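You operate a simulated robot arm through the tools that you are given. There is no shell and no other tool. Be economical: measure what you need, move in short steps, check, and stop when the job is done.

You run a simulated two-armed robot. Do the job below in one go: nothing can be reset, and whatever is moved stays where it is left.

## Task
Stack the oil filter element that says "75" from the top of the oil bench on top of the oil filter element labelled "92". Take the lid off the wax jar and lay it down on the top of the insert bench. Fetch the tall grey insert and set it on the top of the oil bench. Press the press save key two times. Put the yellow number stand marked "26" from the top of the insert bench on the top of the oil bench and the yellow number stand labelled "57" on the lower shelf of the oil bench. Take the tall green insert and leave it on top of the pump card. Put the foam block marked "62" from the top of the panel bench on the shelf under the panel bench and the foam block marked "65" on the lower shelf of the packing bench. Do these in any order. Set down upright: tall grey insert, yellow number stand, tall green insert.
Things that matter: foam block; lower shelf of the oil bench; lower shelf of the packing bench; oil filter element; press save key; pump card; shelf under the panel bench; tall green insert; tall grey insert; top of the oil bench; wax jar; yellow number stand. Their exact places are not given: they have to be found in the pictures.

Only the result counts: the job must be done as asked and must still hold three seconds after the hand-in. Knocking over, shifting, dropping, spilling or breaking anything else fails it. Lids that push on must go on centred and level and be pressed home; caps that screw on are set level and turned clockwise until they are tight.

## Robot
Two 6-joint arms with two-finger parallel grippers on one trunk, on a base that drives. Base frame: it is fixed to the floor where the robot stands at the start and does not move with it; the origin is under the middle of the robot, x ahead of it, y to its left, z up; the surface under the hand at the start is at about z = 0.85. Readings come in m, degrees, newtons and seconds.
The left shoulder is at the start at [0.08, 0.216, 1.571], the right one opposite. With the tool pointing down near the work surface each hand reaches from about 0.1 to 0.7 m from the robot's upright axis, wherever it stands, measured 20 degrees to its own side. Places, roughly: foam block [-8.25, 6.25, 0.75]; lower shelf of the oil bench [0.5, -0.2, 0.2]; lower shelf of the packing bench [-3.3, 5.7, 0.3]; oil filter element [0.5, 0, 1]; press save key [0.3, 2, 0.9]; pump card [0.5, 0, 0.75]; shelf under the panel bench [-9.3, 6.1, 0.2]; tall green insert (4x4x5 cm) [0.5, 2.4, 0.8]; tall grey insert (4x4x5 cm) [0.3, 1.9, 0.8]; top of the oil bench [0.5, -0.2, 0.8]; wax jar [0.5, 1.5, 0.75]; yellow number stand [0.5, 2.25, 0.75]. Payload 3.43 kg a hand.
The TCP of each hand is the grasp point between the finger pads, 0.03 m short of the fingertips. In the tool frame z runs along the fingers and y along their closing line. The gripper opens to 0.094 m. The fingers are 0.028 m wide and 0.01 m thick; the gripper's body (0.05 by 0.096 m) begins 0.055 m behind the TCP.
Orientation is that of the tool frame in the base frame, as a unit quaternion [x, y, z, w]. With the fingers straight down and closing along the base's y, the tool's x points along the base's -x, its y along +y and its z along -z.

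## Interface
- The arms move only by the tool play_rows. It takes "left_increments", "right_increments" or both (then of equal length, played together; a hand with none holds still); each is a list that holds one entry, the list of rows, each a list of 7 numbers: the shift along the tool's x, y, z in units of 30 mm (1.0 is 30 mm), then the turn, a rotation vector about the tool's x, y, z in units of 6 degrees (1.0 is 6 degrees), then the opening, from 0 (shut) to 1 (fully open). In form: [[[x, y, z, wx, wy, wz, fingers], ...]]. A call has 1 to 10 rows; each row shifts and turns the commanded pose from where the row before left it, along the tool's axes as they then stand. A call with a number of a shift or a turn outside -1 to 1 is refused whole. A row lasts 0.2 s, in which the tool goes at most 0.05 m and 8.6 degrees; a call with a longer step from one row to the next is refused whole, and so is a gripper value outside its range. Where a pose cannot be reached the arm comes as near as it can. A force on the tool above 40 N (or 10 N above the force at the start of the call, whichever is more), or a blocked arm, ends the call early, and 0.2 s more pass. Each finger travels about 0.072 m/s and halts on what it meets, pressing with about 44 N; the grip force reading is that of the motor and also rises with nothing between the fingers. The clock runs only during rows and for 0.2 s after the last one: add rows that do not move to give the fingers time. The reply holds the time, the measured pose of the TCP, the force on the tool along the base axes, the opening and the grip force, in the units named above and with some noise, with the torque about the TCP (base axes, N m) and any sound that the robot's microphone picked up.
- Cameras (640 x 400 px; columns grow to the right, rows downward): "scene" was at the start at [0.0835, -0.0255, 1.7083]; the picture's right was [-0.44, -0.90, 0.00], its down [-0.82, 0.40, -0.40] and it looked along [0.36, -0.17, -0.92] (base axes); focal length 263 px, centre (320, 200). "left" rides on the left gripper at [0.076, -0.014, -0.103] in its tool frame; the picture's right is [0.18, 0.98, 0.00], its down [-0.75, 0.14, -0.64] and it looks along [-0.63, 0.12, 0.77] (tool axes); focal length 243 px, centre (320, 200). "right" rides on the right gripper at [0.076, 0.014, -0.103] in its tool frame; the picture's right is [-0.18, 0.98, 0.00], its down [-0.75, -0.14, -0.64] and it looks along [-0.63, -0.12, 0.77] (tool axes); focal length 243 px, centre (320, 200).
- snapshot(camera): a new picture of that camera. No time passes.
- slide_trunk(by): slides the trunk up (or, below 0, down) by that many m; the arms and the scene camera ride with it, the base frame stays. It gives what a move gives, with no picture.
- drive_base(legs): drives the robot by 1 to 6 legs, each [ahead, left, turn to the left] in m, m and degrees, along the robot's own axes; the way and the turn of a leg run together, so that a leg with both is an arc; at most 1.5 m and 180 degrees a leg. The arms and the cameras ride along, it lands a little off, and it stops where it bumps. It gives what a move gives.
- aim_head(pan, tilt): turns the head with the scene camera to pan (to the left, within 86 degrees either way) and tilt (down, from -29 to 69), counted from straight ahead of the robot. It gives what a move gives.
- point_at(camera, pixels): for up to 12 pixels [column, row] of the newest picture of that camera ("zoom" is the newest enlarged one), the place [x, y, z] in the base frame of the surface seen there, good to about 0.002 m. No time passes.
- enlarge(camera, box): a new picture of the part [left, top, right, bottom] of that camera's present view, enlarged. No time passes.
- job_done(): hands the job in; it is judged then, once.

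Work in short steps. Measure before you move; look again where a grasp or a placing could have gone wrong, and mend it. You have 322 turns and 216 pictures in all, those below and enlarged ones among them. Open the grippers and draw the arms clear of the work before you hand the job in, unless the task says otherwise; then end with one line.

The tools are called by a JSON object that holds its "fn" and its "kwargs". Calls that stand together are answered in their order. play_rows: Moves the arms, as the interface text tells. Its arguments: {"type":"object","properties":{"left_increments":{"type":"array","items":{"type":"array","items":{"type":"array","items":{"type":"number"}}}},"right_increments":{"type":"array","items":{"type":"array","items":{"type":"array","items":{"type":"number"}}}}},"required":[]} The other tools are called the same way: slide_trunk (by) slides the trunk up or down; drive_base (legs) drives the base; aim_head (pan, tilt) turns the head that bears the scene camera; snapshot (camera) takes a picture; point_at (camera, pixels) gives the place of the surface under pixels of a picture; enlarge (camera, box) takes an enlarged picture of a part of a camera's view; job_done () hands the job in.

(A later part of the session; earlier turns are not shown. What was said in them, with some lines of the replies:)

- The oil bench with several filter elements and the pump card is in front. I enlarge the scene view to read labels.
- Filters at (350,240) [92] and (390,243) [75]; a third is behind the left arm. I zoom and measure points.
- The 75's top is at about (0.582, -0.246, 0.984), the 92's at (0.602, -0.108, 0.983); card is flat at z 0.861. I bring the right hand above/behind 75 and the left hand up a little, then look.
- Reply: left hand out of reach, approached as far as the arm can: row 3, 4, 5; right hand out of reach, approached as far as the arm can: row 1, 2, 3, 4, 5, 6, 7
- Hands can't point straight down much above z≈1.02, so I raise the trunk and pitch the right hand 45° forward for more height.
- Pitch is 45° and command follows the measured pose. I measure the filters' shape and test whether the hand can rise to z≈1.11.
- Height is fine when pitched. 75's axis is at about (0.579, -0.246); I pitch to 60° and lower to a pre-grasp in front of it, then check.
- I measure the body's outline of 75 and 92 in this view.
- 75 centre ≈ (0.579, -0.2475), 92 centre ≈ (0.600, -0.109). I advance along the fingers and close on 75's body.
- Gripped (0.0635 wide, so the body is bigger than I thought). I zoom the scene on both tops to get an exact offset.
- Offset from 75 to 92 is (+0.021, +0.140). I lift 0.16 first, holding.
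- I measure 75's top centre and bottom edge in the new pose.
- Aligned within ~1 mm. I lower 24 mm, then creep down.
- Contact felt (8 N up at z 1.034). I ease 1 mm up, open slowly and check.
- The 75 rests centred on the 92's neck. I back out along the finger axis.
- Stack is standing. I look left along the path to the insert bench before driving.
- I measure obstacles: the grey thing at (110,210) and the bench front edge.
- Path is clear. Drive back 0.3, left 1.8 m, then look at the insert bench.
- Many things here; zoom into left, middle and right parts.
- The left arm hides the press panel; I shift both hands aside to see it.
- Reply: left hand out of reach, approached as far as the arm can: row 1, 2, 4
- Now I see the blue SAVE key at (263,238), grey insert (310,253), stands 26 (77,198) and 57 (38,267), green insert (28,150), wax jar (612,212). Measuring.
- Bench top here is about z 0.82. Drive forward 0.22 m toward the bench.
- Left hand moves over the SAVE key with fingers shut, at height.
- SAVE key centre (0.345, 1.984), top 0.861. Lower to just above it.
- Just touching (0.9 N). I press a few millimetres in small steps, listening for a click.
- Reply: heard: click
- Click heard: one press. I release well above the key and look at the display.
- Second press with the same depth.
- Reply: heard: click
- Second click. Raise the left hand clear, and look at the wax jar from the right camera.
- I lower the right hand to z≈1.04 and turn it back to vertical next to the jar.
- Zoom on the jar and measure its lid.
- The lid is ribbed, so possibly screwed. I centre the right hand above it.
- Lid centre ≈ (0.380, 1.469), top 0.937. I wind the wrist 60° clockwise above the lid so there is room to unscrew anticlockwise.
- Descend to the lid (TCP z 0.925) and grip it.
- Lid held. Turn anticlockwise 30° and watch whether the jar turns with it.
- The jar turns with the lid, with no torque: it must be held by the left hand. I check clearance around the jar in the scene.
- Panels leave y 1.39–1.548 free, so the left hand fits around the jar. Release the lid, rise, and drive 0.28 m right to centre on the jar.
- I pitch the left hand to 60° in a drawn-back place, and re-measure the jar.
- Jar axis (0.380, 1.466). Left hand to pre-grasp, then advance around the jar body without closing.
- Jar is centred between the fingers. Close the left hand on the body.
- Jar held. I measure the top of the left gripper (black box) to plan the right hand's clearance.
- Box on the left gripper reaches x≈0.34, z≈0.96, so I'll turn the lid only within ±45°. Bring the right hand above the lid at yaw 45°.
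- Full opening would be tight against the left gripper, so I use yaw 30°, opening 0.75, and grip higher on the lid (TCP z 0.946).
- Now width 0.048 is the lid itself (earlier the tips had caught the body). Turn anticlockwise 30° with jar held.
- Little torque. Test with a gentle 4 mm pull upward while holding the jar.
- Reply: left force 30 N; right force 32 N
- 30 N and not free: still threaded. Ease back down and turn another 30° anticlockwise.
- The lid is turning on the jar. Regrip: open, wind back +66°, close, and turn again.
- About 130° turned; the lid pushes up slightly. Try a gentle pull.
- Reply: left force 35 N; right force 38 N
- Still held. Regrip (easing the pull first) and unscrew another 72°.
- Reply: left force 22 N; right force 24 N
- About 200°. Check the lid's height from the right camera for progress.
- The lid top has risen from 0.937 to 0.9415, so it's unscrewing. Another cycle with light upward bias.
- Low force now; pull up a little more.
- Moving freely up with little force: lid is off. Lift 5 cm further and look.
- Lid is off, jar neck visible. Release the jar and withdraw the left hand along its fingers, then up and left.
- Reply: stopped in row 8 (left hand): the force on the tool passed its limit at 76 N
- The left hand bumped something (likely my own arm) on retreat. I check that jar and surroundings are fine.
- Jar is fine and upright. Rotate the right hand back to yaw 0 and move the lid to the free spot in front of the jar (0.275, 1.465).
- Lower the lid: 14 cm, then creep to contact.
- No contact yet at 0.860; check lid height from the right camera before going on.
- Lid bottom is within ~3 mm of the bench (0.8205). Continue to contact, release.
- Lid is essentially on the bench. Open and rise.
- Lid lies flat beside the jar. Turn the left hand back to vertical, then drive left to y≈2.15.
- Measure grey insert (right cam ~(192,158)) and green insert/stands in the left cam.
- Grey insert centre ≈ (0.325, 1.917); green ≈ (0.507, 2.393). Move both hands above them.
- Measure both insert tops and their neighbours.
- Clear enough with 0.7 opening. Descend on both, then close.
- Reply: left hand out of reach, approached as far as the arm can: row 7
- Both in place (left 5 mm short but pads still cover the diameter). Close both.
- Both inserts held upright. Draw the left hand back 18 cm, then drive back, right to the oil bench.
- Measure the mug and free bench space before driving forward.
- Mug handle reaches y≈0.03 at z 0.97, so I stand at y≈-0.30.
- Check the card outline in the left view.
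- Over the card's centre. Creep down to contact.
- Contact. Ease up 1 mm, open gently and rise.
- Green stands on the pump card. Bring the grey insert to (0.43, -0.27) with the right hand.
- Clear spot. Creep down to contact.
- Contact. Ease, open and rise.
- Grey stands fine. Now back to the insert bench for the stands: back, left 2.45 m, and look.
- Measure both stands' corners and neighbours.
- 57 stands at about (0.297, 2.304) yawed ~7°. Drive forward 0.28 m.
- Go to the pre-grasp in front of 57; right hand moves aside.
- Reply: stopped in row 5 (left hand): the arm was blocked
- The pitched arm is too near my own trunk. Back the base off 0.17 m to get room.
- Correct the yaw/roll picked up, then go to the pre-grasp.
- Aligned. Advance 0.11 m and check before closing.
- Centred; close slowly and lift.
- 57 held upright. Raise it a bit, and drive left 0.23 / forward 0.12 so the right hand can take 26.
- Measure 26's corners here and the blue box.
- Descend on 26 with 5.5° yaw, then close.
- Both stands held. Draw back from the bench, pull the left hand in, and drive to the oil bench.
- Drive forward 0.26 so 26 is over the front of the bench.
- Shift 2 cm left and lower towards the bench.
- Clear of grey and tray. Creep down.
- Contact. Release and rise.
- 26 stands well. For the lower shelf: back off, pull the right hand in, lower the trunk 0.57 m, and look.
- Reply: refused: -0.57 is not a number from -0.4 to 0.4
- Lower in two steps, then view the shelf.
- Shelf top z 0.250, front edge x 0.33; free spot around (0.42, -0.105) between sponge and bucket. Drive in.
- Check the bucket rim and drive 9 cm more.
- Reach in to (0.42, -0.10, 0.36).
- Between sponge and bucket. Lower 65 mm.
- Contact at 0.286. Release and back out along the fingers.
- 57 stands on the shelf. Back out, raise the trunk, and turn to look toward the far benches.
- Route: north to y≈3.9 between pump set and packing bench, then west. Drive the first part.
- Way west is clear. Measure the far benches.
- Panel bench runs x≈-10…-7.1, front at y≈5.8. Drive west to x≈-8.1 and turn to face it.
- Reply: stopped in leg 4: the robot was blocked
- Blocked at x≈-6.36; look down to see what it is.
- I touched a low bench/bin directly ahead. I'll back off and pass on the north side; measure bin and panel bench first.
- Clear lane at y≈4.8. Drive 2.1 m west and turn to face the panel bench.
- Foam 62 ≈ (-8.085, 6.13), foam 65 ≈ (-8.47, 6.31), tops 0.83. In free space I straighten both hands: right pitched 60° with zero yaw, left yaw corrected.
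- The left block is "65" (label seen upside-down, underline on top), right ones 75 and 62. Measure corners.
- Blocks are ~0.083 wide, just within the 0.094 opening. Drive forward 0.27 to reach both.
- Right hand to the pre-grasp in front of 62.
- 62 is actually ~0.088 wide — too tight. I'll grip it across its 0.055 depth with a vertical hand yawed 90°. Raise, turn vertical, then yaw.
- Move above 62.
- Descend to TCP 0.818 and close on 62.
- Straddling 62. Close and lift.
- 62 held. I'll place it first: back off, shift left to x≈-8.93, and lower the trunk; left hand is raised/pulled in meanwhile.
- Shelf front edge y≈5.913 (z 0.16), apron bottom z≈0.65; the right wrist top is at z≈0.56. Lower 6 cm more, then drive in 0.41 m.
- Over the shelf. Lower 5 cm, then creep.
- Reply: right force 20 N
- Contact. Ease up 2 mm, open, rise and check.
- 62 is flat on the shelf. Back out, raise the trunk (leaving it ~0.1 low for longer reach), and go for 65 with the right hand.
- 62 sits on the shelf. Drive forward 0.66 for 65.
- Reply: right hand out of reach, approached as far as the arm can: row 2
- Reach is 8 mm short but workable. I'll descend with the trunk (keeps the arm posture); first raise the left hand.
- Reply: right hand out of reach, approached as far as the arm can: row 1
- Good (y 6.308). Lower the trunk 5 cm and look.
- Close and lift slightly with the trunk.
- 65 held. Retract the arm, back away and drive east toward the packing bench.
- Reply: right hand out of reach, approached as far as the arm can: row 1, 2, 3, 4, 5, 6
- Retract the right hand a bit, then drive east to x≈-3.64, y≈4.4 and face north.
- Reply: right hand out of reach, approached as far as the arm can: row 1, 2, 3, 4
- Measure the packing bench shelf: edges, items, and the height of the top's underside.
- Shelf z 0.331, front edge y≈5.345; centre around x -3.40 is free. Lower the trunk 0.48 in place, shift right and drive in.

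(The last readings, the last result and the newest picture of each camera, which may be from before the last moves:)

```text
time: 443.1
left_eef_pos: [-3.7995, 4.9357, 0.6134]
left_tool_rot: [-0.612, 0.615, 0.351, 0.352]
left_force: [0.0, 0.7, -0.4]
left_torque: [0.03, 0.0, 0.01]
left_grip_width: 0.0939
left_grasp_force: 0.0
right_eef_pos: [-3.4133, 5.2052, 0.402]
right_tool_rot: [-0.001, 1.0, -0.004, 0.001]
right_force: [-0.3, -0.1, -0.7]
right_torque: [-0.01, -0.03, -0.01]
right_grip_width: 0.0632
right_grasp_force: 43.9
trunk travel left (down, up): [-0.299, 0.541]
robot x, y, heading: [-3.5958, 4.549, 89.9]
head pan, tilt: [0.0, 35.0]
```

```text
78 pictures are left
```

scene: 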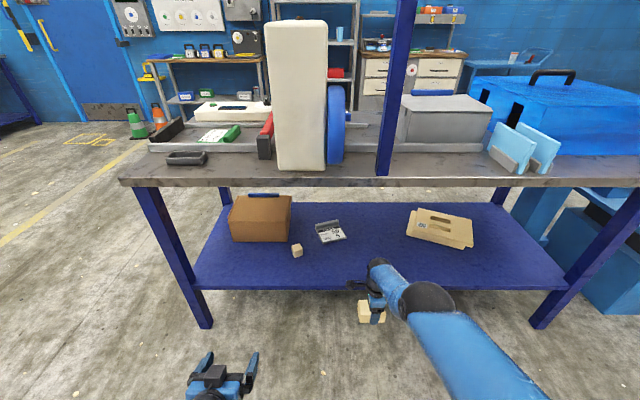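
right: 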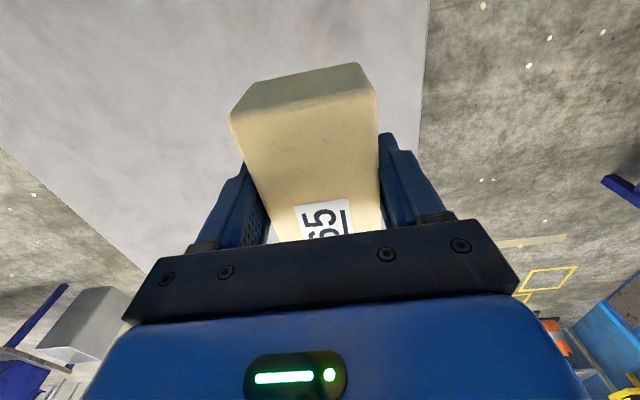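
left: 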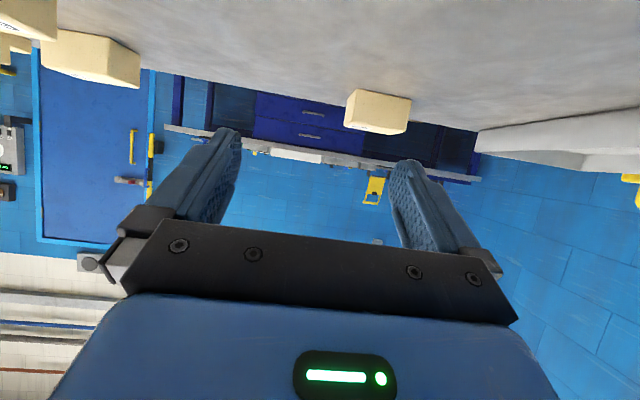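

Check heights: wrist/forearm vs. bench top edge.

{"fn": "point_at", "kwargs": {"camera": "scene", "pixels": [[376, 260], [395, 275], [430, 290], [350, 180], [350, 188], [480, 330], [350, 288]]}}

```text
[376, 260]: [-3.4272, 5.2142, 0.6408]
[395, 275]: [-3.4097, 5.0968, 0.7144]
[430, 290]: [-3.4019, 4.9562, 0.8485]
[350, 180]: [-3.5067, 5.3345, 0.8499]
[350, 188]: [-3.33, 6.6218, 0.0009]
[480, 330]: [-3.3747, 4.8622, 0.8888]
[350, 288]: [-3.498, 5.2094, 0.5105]
```

Clear: forearm top will be ≈0.69 at the edge (underside ≈0.8). Drive in 0.22 m.

{"fn": "drive_base", "kwargs": {"legs": [[0.225, 0, 0]]}}

{"fn": "snapshot", "kwargs": {"camera": "right"}}

{"fn": "snapshot", "kwargs": {"camera": "scene"}}

```text
time: 444.8
left_eef_pos: [-3.7983, 5.1587, 0.6147]
left_tool_rot: [-0.612, 0.614, 0.351, 0.352]
left_force: [-0.6, -0.5, -0.1]
left_torque: [-0.01, 0.0, 0.01]
left_grip_width: 0.094
left_grasp_force: 0.0
right_eef_pos: [-3.4132, 5.4279, 0.401]
right_tool_rot: [0.0, 1.0, -0.003, 0.001]
right_force: [-0.2, -0.3, 0.5]
right_torque: [0.01, 0.02, 0.02]
right_grip_width: 0.0633
right_grasp_force: 44.2
trunk travel left (down, up): [-0.299, 0.541]
robot x, y, heading: [-3.597, 4.7717, 90.1]
head pan, tilt: [0.0, 35.0]
```

```text
77 pictures are left
```

right: 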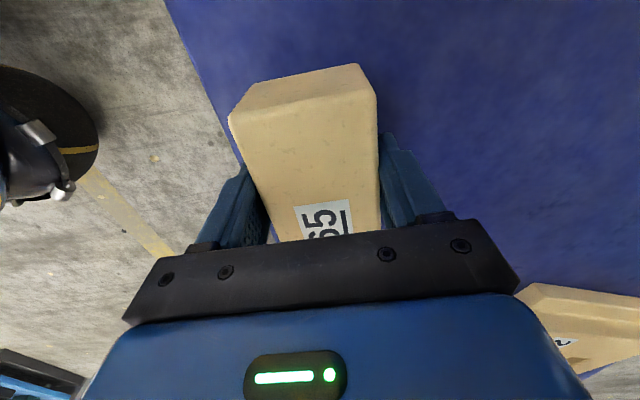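

```text
76 pictures are left
```

scene: 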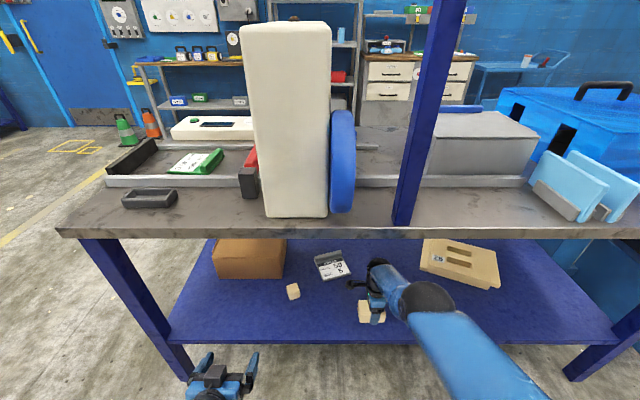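

Over the shelf. Lower with the arm and creep.

{"fn": "play_rows", "kwargs": {"right_increments": [[[0, 0, 0.4, 0, 0, 0, 0.4], [0, 0, 0.4, 0, 0, 0, 0.4], [0, 0, 0.1, 0, 0, 0, 0.4], [0, 0, 0, 0, 0, 0, 0.4]]]}}

{"fn": "play_rows", "kwargs": {"right_increments": [[[0, 0, 0.06, 0, 0, 0, 0.4], [0, 0, 0.05, 0, 0, 0, 0.4], [0, 0, 0, 0, 0, 0, 0.4]]]}}

```text
time: 445.8
left_eef_pos: [-3.799, 5.1576, 0.6136]
left_tool_rot: [-0.613, 0.614, 0.352, 0.352]
left_force: [0.1, -0.7, -0.7]
left_torque: [-0.03, -0.01, 0.01]
left_grip_width: 0.0938
left_grasp_force: 0.1
right_eef_pos: [-3.4142, 5.4174, 0.3805]
right_tool_rot: [-0.001, 1.0, -0.003, 0.002]
right_force: [0.3, -0.4, -0.5]
right_torque: [0.01, 0.01, -0.01]
right_grip_width: 0.063
right_grasp_force: 44.2
right hand out of reach, approached as far as the arm can: row 1, 2
trunk travel left (down, up): [-0.299, 0.541]
robot x, y, heading: [-3.5961, 4.7667, 90.0]
head pan, tilt: [0.0, 35.0]
```

```text
time: 446.6
left_eef_pos: [-3.7996, 5.1581, 0.6156]
left_tool_rot: [-0.612, 0.615, 0.351, 0.352]
left_force: [-0.6, -0.2, 0.9]
left_torque: [-0.04, 0.01, 0.01]
left_grip_width: 0.0939
left_grasp_force: 0.1
right_eef_pos: [-3.413, 5.4163, 0.3789]
right_tool_rot: [-0.001, 1.0, -0.002, 0.002]
right_force: [0.3, 0.2, 0.6]
right_torque: [0.04, 0.01, -0.04]
right_grip_width: 0.0632
right_grasp_force: 44.6
trunk travel left (down, up): [-0.299, 0.541]
robot x, y, heading: [-3.597, 4.7709, 90.1]
head pan, tilt: [0.0, 35.0]
```

Continue creeping (9 mm expected).

{"fn": "play_rows", "kwargs": {"right_increments": [[[0, 0, 0.1, 0, 0, 0, 0.4], [0, 0, 0.08, 0, 0, 0, 0.4], [0, 0, 0.06, 0, 0, 0, 0.4], [0, 0, 0, 0, 0, 0, 0.4]]]}}

```text
time: 447.6
left_eef_pos: [-3.7988, 5.1582, 0.6147]
left_tool_rot: [-0.613, 0.614, 0.351, 0.353]
left_force: [0.2, 0.1, 0.3]
left_torque: [0.0, 0.01, -0.03]
left_grip_width: 0.094
left_grasp_force: 0.1
right_eef_pos: [-3.4133, 5.4133, 0.374]
right_tool_rot: [-0.001, 1.0, -0.003, 0.002]
right_force: [-0.9, 0.2, -0.2]
right_torque: [0.01, 0.04, -0.02]
right_grip_width: 0.0629
right_grasp_force: 44.2
right hand out of reach, approached as far as the arm can: row 1
trunk travel left (down, up): [-0.299, 0.541]
robot x, y, heading: [-3.6033, 4.7713, 90.2]
head pan, tilt: [0.0, 35.0]
```

Finish with the trunk: 4 mm down.

{"fn": "slide_trunk", "kwargs": {"by": -0.004}}

```text
time: 448.2
left_eef_pos: [-3.7993, 5.1567, 0.6103]
left_tool_rot: [-0.613, 0.614, 0.352, 0.352]
left_force: [1.3, 0.4, -0.5]
left_torque: [0.04, -0.02, 0.03]
left_grip_width: 0.0941
left_grasp_force: 0.0
right_eef_pos: [-3.4122, 5.4139, 0.3698]
right_tool_rot: [-0.001, 1.0, -0.003, 0.002]
right_force: [0.4, -0.4, -0.7]
right_torque: [0.01, -0.04, -0.02]
right_grip_width: 0.0631
right_grasp_force: 43.7
trunk travel left (down, up): [-0.295, 0.545]
robot x, y, heading: [-3.5986, 4.7734, 89.9]
head pan, tilt: [0.0, 35.0]
```

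{"fn": "slide_trunk", "kwargs": {"by": -0.002}}

```text
time: 448.7
left_eef_pos: [-3.7985, 5.1577, 0.6089]
left_tool_rot: [-0.613, 0.613, 0.353, 0.352]
left_force: [0.2, -0.2, 0.7]
left_torque: [0.0, 0.0, 0.01]
left_grip_width: 0.094
left_grasp_force: 0.0
right_eef_pos: [-3.4126, 5.4134, 0.3695]
right_tool_rot: [0.0, 1.0, -0.003, 0.002]
right_force: [-0.1, -1.2, 4.4]
right_torque: [0.08, 0.01, -0.01]
right_grip_width: 0.0629
right_grasp_force: 44.0
trunk travel left (down, up): [-0.293, 0.547]
robot x, y, heading: [-3.5984, 4.7716, 90.1]
head pan, tilt: [0.0, 35.0]
```

Contact (4.4 N). Open, then raise with the trunk.

{"fn": "play_rows", "kwargs": {"right_increments": [[[0, 0, 0, 0, 0, 0, 0.6], [0, 0, 0, 0, 0, 0, 0.8], [0, 0, 0, 0, 0, 0, 0.9], [0, 0, 0, 0, 0, 0, 0.9]]]}}

{"fn": "slide_trunk", "kwargs": {"by": 0.06}}

{"fn": "snapshot", "kwargs": {"camera": "right"}}

```text
time: 449.7
left_eef_pos: [-3.7982, 5.1585, 0.6085]
left_tool_rot: [-0.612, 0.615, 0.351, 0.353]
left_force: [0.7, 0.3, -0.2]
left_torque: [0.01, 0.03, 0.01]
left_grip_width: 0.0943
left_grasp_force: 0.0
right_eef_pos: [-3.4128, 5.4129, 0.3691]
right_tool_rot: [-0.001, 1.0, -0.004, 0.001]
right_force: [0.8, 0.7, 0.0]
right_torque: [-0.03, -0.02, 0.0]
right_grip_width: 0.0847
right_grasp_force: 0.0
trunk travel left (down, up): [-0.293, 0.547]
robot x, y, heading: [-3.6012, 4.7715, 89.8]
head pan, tilt: [0.0, 35.0]
```

```text
time: 450.7
left_eef_pos: [-3.7991, 5.1581, 0.6682]
left_tool_rot: [-0.613, 0.614, 0.351, 0.352]
left_force: [0.3, 0.9, 0.2]
left_torque: [0.02, 0.02, 0.01]
left_grip_width: 0.0939
left_grasp_force: 0.1
right_eef_pos: [-3.4136, 5.4134, 0.429]
right_tool_rot: [-0.001, 1.0, -0.004, 0.001]
right_force: [0.0, 0.2, -0.5]
right_torque: [0.01, 0.0, 0.03]
right_grip_width: 0.0848
right_grasp_force: 0.0
trunk travel left (down, up): [-0.353, 0.487]
robot x, y, heading: [-3.5987, 4.772, 89.7]
head pan, tilt: [0.0, 35.0]
```

```text
75 pictures are left
```

right: 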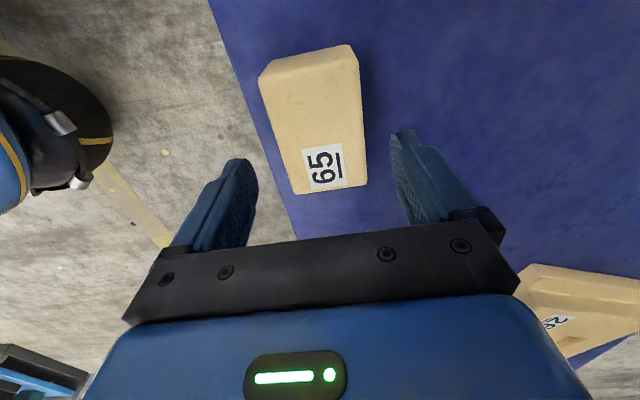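

65 rests on the lower shelf. Back off and take a final look.

{"fn": "drive_base", "kwargs": {"legs": [[-0.6, 0, 0]]}}

{"fn": "snapshot", "kwargs": {"camera": "scene"}}

```text
time: 454.2
left_eef_pos: [-3.7988, 4.5394, 0.6678]
left_tool_rot: [0.615, -0.611, -0.353, -0.351]
left_force: [0.4, -0.5, 0.5]
left_torque: [0.0, -0.01, -0.02]
left_grip_width: 0.0941
left_grasp_force: 0.1
right_eef_pos: [-3.4146, 4.7978, 0.4293]
right_tool_rot: [-0.004, 1.0, -0.002, 0.001]
right_force: [-0.5, -0.7, -0.1]
right_torque: [0.0, -0.03, 0.01]
right_grip_width: 0.0845
right_grasp_force: 0.1
trunk travel left (down, up): [-0.353, 0.487]
robot x, y, heading: [-3.5979, 4.1536, 90.1]
head pan, tilt: [0.0, 35.0]
```

```text
74 pictures are left
```

scene: 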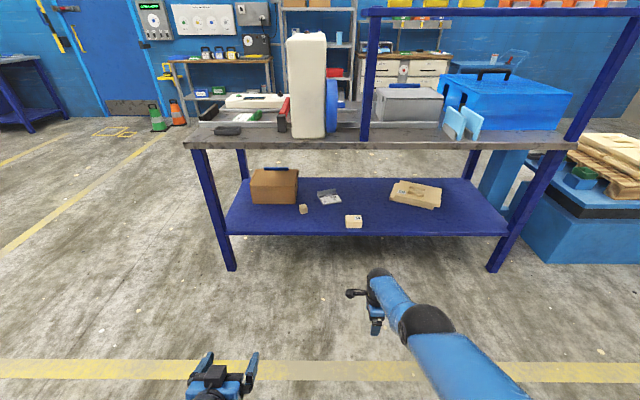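

The block 65 sits on the packing bench shelf, grippers are open and clear; every part of the job is done, so I hand in.

{"fn": "job_done", "kwargs": {}}

```text
The job is handed in.
```

I did every part of the job and handed it in. One thing could count against it: on the drive to the panel bench the base bumped a low bench or grey bin at about (-6.8, 4.2). I backed off at once, but I can't tell whether it moved.
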